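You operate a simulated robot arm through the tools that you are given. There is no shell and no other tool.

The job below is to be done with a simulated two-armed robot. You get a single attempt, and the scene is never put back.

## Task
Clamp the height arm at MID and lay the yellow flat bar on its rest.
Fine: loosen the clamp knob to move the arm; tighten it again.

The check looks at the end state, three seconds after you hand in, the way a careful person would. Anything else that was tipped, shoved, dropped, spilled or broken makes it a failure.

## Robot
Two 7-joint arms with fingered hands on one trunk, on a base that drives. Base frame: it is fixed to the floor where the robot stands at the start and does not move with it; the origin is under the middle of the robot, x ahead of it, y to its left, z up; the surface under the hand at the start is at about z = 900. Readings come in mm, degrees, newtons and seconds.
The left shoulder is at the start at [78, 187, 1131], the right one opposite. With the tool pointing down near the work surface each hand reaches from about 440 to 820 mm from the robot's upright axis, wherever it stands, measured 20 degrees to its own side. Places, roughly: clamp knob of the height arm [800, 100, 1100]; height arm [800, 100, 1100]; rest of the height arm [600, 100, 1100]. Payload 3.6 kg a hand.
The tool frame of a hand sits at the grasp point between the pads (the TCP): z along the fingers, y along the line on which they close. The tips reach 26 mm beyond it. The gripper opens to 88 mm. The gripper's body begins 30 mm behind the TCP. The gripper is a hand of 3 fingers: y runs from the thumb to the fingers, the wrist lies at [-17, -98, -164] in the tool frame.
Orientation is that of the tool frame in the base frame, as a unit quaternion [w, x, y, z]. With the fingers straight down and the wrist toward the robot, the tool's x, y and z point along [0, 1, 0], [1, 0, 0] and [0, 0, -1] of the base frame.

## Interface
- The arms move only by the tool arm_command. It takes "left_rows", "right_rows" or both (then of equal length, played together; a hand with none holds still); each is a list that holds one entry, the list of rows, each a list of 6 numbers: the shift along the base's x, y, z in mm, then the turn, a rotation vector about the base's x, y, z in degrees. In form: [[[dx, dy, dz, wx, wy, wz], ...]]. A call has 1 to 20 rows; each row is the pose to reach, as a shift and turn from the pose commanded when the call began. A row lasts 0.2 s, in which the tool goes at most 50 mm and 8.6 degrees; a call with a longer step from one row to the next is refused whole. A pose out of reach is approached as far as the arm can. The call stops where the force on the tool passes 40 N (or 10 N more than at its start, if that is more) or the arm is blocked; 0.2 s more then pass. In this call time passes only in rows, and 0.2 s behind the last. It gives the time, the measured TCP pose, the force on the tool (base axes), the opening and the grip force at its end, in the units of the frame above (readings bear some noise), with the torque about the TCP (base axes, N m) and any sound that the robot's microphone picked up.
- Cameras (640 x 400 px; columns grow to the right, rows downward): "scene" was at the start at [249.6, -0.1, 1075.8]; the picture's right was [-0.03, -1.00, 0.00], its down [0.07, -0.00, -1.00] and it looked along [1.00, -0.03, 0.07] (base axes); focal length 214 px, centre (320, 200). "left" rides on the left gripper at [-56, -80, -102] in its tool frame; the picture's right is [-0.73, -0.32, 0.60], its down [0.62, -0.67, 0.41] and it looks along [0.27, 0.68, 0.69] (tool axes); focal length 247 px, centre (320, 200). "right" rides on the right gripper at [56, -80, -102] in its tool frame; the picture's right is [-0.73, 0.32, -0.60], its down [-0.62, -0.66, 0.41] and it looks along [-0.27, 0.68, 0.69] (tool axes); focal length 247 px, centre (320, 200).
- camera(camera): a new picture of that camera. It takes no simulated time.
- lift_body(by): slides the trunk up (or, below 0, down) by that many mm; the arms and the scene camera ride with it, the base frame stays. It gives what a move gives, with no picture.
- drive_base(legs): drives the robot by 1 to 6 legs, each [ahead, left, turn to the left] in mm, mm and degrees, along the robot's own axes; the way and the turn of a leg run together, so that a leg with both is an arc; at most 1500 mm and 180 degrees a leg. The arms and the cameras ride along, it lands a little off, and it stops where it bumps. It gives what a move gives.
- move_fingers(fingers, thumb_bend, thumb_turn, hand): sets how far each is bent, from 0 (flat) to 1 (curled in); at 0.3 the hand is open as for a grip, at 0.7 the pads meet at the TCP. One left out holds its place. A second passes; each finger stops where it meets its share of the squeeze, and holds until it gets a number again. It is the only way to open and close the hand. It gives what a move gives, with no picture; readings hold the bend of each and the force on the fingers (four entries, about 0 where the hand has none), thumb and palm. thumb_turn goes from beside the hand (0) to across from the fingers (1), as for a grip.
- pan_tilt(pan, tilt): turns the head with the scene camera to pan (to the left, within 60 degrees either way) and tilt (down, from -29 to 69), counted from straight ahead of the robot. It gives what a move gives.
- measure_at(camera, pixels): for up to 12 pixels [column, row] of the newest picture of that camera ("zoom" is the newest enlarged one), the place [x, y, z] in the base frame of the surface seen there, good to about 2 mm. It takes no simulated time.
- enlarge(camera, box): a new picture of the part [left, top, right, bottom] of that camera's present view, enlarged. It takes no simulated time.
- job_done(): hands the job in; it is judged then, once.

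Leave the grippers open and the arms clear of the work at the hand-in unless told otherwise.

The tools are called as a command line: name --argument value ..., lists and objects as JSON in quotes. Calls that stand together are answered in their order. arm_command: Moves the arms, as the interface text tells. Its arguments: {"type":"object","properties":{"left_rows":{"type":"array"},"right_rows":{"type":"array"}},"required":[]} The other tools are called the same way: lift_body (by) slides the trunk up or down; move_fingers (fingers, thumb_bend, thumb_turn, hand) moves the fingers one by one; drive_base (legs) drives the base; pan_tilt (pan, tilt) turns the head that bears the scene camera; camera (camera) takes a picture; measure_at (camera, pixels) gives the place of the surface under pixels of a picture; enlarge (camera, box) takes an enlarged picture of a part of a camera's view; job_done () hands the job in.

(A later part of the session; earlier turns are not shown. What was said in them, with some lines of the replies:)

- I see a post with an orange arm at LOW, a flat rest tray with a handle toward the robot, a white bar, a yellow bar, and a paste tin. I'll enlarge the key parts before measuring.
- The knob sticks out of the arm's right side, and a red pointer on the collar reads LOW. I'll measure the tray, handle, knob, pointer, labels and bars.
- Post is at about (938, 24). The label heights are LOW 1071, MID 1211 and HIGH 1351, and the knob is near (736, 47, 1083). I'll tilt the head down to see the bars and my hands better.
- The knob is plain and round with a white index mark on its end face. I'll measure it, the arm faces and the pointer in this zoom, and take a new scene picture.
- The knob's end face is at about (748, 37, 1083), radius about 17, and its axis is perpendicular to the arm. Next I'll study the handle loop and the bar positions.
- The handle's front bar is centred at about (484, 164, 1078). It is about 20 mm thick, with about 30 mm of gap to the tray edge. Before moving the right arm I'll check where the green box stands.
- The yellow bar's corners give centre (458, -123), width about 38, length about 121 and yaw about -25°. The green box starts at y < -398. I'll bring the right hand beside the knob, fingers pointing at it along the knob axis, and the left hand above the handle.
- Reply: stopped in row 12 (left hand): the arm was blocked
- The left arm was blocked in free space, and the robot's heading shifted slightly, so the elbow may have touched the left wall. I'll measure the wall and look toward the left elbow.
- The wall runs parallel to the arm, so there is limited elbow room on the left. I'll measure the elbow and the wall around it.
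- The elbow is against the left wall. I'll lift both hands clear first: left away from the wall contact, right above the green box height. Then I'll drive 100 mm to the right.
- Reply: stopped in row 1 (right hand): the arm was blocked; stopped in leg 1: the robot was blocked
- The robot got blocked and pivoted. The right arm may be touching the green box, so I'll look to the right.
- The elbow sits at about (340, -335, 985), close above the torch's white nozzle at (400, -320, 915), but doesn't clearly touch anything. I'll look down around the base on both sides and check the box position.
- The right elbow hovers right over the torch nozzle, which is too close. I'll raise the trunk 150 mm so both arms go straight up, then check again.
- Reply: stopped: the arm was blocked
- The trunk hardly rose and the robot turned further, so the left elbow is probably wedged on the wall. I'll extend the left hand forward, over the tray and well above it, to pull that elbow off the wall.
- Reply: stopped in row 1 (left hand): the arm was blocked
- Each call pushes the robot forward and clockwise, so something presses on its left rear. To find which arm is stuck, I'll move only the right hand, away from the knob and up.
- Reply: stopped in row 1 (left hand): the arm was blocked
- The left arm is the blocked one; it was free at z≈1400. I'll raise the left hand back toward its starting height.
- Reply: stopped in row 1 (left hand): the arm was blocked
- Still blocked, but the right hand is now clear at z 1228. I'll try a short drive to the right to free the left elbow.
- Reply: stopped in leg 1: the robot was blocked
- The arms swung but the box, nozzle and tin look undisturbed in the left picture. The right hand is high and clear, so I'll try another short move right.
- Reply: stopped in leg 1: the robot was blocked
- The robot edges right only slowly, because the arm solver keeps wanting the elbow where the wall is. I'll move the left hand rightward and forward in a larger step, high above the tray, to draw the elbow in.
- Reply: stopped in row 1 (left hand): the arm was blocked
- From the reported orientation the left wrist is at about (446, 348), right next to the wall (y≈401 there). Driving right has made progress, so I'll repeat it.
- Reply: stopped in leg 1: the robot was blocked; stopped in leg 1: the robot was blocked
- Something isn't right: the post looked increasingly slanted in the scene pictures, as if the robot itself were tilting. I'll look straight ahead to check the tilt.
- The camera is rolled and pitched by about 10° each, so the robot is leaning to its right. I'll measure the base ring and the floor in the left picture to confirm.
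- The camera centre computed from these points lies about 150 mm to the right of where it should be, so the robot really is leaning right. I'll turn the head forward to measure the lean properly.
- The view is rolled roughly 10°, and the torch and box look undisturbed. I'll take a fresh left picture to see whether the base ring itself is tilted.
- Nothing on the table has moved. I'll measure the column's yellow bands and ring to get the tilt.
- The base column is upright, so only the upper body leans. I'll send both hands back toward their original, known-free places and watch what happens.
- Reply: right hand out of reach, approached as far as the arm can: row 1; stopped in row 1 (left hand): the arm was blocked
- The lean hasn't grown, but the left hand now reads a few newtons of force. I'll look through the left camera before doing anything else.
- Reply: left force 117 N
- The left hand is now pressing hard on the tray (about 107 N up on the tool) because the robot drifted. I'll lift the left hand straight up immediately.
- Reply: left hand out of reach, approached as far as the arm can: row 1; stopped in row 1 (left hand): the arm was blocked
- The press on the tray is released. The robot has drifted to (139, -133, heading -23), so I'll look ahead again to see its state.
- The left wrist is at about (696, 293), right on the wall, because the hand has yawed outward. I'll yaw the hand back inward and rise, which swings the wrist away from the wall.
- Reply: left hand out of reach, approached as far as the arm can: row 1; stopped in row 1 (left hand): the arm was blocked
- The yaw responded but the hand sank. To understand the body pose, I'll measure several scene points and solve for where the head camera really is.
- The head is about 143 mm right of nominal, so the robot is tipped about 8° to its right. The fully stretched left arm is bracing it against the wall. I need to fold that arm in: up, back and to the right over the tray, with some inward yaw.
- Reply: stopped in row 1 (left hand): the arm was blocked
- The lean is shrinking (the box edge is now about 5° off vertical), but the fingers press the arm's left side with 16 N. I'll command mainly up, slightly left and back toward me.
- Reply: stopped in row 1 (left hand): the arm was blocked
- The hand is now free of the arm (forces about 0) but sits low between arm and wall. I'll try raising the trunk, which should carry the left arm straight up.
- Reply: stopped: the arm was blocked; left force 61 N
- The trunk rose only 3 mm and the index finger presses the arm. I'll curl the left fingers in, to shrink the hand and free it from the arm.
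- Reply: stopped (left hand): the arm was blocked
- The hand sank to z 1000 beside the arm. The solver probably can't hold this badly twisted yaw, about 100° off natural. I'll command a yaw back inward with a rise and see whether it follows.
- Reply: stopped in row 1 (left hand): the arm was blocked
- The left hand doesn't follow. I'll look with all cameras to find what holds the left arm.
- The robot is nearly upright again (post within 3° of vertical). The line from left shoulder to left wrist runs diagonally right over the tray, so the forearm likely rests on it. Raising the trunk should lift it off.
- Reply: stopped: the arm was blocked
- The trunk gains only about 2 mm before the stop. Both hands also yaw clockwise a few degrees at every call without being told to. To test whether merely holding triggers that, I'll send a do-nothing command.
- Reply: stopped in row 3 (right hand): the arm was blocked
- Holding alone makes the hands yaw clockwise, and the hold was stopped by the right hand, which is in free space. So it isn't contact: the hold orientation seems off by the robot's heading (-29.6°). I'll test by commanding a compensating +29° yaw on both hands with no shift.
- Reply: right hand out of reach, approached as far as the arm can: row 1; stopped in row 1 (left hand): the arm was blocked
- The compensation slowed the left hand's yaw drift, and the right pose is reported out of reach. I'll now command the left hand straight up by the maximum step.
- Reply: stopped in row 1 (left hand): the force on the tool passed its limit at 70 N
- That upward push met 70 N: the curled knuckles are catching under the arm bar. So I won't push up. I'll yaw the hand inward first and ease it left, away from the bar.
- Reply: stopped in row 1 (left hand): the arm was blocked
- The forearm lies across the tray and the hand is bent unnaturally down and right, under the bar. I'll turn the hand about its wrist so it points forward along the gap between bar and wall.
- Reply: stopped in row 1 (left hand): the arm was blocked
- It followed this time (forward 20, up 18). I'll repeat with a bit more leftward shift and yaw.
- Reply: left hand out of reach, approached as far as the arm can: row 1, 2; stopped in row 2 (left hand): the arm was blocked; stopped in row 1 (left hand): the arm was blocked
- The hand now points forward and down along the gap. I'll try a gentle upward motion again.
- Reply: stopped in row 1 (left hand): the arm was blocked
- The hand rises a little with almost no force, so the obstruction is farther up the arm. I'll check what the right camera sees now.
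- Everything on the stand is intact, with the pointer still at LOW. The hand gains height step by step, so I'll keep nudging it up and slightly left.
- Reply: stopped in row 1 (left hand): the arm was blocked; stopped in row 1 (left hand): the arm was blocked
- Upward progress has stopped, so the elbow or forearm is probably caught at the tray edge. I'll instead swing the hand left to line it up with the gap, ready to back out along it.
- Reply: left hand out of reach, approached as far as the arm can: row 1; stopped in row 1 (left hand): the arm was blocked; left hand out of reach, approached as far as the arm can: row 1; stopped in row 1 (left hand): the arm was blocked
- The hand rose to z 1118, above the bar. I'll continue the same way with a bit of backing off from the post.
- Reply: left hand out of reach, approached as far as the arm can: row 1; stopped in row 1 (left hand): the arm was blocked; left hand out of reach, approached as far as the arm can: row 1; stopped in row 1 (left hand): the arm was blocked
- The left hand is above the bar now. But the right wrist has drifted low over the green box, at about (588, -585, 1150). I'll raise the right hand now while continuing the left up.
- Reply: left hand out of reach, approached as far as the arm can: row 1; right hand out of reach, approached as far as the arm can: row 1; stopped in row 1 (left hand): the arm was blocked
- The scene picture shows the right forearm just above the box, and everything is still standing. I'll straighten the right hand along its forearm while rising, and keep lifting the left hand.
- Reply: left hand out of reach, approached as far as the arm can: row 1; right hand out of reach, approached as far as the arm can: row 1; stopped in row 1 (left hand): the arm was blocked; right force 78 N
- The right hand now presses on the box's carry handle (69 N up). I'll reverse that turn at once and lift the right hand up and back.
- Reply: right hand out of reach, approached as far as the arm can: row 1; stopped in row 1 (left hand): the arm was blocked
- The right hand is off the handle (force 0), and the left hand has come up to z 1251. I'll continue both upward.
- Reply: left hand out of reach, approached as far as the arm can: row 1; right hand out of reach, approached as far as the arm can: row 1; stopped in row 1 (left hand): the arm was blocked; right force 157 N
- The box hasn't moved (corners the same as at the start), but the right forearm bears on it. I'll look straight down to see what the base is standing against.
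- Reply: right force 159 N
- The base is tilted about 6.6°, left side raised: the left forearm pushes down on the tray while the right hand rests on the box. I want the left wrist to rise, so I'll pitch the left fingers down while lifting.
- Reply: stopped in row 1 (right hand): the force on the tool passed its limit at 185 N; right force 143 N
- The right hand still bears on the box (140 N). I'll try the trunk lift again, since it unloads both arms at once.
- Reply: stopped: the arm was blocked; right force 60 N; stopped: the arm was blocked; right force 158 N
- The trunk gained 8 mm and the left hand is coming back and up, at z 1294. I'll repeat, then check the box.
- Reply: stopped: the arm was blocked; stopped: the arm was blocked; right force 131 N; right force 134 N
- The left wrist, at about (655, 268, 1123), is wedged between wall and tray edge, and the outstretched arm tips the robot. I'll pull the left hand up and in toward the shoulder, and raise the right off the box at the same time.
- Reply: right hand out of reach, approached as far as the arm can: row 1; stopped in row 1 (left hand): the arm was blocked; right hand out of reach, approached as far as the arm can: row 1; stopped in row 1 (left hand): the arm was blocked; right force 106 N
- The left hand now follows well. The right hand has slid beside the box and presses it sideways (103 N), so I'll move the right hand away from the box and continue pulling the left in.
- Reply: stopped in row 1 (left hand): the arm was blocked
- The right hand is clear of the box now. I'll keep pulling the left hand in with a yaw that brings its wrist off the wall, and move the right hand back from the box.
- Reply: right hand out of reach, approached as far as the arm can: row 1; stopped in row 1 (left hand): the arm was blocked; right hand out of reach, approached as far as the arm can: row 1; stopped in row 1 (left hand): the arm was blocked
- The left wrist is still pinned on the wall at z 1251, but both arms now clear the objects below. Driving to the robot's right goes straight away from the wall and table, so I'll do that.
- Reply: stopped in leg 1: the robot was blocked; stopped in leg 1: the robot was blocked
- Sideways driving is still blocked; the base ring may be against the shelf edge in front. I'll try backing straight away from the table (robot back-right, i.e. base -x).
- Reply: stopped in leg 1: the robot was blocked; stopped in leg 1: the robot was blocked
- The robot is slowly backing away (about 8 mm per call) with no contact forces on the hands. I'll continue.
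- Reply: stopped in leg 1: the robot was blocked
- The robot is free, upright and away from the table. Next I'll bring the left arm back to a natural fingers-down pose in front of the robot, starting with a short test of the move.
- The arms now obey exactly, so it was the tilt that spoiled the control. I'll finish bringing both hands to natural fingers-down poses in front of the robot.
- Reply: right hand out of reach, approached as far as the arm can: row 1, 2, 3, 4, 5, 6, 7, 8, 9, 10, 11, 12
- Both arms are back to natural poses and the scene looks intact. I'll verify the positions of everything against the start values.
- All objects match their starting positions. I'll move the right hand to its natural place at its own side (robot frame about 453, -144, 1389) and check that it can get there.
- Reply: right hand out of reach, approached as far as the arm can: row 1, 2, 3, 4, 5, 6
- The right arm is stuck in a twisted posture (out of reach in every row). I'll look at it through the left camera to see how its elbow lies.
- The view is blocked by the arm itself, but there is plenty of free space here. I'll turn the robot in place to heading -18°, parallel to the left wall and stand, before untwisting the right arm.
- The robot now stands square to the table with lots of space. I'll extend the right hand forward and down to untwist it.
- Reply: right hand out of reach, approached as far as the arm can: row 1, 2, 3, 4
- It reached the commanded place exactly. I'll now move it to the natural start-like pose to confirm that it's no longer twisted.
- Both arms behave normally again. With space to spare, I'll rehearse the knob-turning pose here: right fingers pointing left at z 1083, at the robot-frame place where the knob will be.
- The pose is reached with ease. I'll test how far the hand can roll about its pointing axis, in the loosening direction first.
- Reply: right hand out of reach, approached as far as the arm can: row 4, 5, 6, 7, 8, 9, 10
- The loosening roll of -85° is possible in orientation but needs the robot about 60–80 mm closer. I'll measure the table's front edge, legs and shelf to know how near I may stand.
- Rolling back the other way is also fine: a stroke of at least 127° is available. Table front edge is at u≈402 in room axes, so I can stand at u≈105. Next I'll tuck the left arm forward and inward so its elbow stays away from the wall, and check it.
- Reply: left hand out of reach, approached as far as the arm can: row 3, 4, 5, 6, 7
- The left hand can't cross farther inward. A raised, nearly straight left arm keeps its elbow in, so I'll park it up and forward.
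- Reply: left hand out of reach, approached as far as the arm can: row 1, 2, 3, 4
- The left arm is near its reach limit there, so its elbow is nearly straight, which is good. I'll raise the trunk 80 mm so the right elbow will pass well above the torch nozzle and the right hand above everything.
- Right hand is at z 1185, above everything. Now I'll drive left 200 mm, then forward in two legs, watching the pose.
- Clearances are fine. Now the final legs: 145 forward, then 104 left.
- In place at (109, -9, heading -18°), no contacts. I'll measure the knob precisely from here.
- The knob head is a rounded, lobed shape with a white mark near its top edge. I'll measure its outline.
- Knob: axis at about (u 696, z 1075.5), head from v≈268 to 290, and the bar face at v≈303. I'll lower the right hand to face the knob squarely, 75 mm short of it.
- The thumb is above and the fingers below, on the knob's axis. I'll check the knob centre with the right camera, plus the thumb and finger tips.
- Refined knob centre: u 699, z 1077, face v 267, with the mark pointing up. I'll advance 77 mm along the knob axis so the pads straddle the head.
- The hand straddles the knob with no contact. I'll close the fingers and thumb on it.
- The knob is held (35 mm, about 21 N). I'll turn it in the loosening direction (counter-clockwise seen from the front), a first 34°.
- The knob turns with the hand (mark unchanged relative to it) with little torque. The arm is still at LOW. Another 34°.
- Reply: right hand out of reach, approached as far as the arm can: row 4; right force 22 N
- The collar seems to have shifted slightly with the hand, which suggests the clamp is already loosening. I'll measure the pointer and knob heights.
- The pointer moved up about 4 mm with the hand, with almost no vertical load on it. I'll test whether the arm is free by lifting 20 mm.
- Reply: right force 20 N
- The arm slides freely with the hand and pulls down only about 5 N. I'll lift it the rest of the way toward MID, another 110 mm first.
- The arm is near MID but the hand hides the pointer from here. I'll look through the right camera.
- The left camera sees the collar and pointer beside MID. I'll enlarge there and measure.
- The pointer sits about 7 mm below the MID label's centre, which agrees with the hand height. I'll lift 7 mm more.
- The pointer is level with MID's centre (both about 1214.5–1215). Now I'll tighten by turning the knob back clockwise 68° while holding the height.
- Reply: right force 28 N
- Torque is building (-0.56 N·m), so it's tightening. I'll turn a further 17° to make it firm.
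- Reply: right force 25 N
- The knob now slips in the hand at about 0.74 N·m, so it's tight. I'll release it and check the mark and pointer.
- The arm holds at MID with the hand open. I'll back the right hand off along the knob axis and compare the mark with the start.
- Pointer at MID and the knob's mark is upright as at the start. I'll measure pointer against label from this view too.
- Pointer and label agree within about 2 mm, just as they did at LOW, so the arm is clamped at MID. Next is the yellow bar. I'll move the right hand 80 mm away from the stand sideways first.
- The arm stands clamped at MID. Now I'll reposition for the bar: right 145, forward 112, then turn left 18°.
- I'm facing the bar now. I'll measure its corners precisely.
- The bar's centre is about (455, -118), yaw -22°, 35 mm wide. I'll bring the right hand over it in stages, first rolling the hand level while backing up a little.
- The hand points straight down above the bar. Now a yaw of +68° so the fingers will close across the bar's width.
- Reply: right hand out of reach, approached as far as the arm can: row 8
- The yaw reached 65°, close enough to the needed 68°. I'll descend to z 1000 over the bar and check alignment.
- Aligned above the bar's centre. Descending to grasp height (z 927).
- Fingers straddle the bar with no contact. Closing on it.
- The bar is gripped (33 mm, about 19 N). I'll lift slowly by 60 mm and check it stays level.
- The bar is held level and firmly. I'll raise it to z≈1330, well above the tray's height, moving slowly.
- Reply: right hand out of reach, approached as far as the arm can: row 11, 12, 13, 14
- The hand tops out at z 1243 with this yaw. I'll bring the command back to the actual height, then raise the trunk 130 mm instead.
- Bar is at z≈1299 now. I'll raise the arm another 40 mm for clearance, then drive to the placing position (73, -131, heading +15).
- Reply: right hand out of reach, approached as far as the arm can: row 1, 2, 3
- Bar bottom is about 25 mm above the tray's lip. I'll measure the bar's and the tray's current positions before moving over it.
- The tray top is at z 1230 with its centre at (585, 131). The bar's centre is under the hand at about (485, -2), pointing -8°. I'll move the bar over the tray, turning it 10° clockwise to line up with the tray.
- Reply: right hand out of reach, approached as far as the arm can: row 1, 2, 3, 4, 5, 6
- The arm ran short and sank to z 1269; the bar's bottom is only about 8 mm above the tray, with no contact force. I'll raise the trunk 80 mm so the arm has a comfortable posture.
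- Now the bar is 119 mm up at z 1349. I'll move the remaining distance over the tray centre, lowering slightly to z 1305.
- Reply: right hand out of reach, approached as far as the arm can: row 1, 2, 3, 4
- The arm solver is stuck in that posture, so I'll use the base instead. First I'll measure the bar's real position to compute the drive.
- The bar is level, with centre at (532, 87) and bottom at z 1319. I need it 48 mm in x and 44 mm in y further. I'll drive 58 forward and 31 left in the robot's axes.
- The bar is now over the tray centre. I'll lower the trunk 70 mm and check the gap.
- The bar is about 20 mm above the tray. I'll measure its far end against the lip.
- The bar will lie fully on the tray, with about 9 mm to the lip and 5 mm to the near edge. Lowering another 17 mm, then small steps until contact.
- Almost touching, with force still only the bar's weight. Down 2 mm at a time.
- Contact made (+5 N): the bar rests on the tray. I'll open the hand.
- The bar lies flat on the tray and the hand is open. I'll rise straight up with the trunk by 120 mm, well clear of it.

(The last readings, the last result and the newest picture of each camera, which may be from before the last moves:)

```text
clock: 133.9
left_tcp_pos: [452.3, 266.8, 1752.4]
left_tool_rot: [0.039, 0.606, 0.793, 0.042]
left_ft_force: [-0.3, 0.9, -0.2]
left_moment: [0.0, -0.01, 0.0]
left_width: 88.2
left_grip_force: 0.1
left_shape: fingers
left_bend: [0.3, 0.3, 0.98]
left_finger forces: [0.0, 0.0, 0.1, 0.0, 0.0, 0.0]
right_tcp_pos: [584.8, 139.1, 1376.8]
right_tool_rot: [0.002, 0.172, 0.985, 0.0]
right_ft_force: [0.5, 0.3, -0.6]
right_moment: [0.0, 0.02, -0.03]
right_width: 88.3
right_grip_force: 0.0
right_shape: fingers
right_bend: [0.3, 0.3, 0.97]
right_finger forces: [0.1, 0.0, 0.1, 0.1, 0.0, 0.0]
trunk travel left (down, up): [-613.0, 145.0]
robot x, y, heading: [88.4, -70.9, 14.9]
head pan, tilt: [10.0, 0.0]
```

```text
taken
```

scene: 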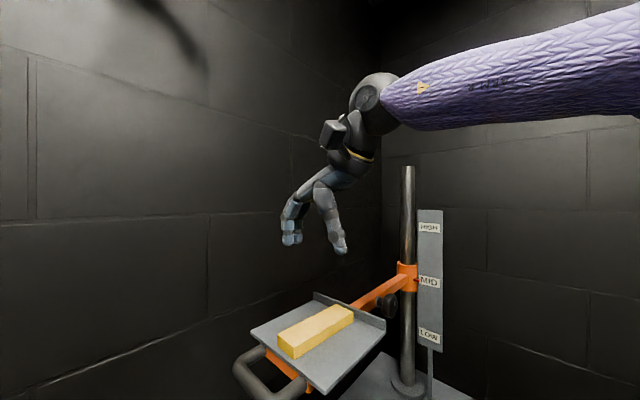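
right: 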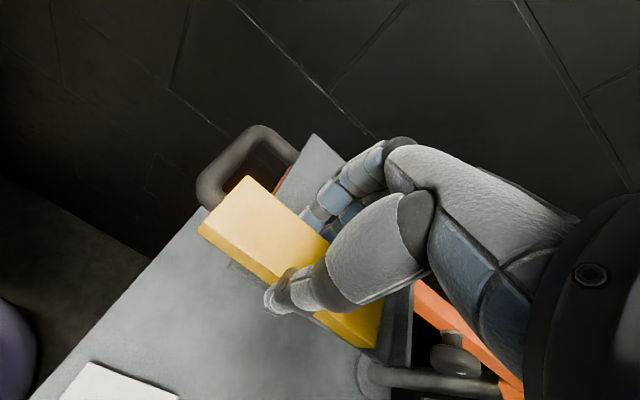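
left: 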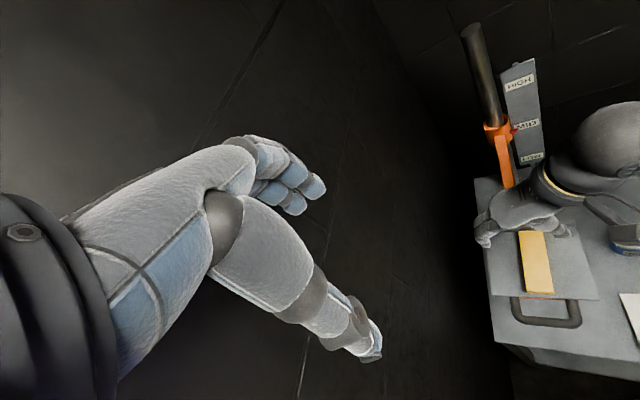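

The bar sits squarely on the rest, with the arm at MID. I'll back the robot away 250 mm so both arms are clear of the work.

drive_base --legs '[[-250, 0, 0]]'

pan_tilt --pan 0 --tilt 20

camera --camera "scene"

```text
clock: 135.7
left_tcp_pos: [216.7, 203.4, 1751.7]
left_tool_rot: [0.039, 0.609, 0.791, 0.042]
left_ft_force: [0.4, -0.9, -0.9]
left_moment: [0.0, -0.02, 0.01]
left_width: 88.1
left_grip_force: 0.0
left_shape: fingers
left_bend: [0.3, 0.3, 0.98]
left_finger forces: [0.0, 0.0, 0.0, 0.1, 0.1, 0.1]
right_tcp_pos: [350.0, 73.7, 1378.2]
right_tool_rot: [0.002, 0.173, 0.985, -0.001]
right_ft_force: [-0.6, -0.5, -0.5]
right_moment: [0.02, 0.01, 0.02]
right_width: 87.9
right_grip_force: 0.1
right_shape: fingers
right_bend: [0.3, 0.3, 0.97]
right_finger forces: [0.1, 0.0, 0.0, 0.1, 0.0, 0.0]
trunk travel left (down, up): [-613.0, 145.0]
robot x, y, heading: [-149.0, -140.3, 14.5]
head pan, tilt: [10.0, 0.0]
```

```text
clock: 136.6
left_tcp_pos: [216.7, 202.6, 1753.0]
left_tool_rot: [0.039, 0.609, 0.791, 0.042]
left_ft_force: [-0.5, 0.7, -0.8]
left_moment: [-0.01, 0.02, -0.01]
left_width: 88.0
left_grip_force: 0.0
left_shape: fingers
left_bend: [0.3, 0.3, 0.98]
left_finger forces: [0.0, 0.0, 0.0, 0.0, 0.0, 0.1]
right_tcp_pos: [348.8, 73.4, 1378.6]
right_tool_rot: [0.001, 0.174, 0.985, -0.001]
right_ft_force: [-0.5, -0.8, 0.2]
right_moment: [-0.01, 0.02, 0.02]
right_width: 88.0
right_grip_force: 0.1
right_shape: fingers
right_bend: [0.3, 0.3, 0.97]
right_finger forces: [0.0, 0.1, 0.0, 0.0, 0.0, 0.0]
trunk travel left (down, up): [-613.0, 145.0]
robot x, y, heading: [-148.7, -138.0, 14.5]
head pan, tilt: [0.0, 20.0]
```

```text
taken
```

scene: 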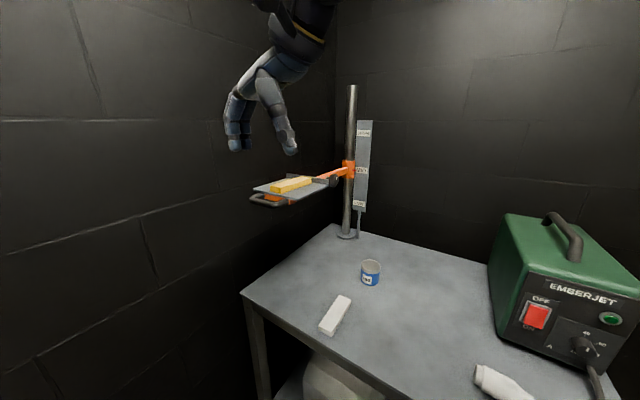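

I'll do a last close check of the rest, pointer, knob, box and torch.

measure_at --camera "scene" --pixels '[[290, 185], [265, 186], [502, 228], [495, 310], [487, 375], [370, 265], [335, 315], [561, 225], [349, 172], [362, 171]]'

enlarge --camera "scene" --box '[230, 80, 400, 300]'

enlarge --camera "scene" --box '[250, 150, 390, 220]'

```text
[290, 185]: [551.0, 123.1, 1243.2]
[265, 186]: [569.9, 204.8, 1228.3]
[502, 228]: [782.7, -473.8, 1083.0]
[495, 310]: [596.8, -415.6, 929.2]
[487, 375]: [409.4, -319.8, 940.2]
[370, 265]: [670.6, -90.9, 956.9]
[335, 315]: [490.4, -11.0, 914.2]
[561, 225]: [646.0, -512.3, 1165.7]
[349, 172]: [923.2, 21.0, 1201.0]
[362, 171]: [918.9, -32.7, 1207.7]
```

```text
1.82 times, centred on (315, 190) of scene
```

zoom: 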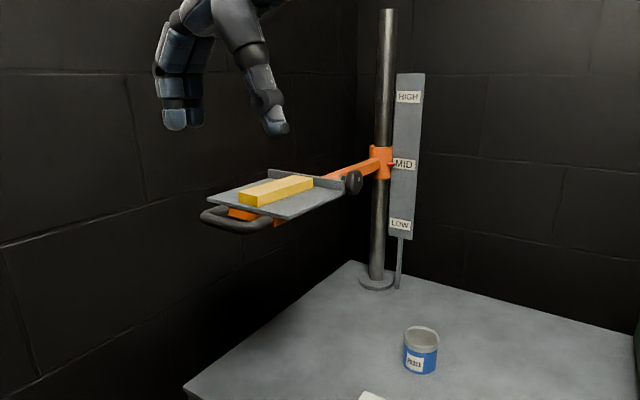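

```text
4.57 times, centred on (320, 185) of scene
```

zoom: 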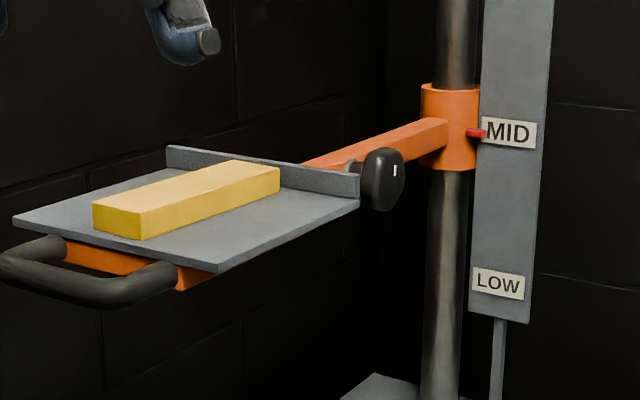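

The pointer is at MID, the knob is tight with its mark upright, and the yellow bar lies flat on the rest. The white bar, tin, box and torch are where they started. Hands are open and clear, so I'm handing in.

job_done

```text
The job is handed in.
```

The height arm is clamped at MID and the yellow bar is lying flat on its rest. The job is handed in, but I haven't seen the judged result.

- **Arm:** the red pointer sits within about 2 mm of the centre of the MID label, about as close as it was to LOW at the start. I turned the knob back until it slipped in the fingers. Its white mark is upright as it was at the start, and the arm stayed put when I let go.
- **Bar:** it lies fully on the tray, about 9 mm from the lip and 5 mm from the near edge.
- **Everything else:** the white bar, tin, green box and torch measured within a few mm of where they began. Both hands are open and backed away from the stand.

**Unplanned contact:** early on, the left arm caught on the left wall and tipped the robot to its right, at one point by about 12°. Before I got it free, the left hand pressed on the tray and under the arm. The right hand pressed on the box, with up to 185 N on the hand. I found no shift in the arm, tray or box afterwards, but those contacts did happen.
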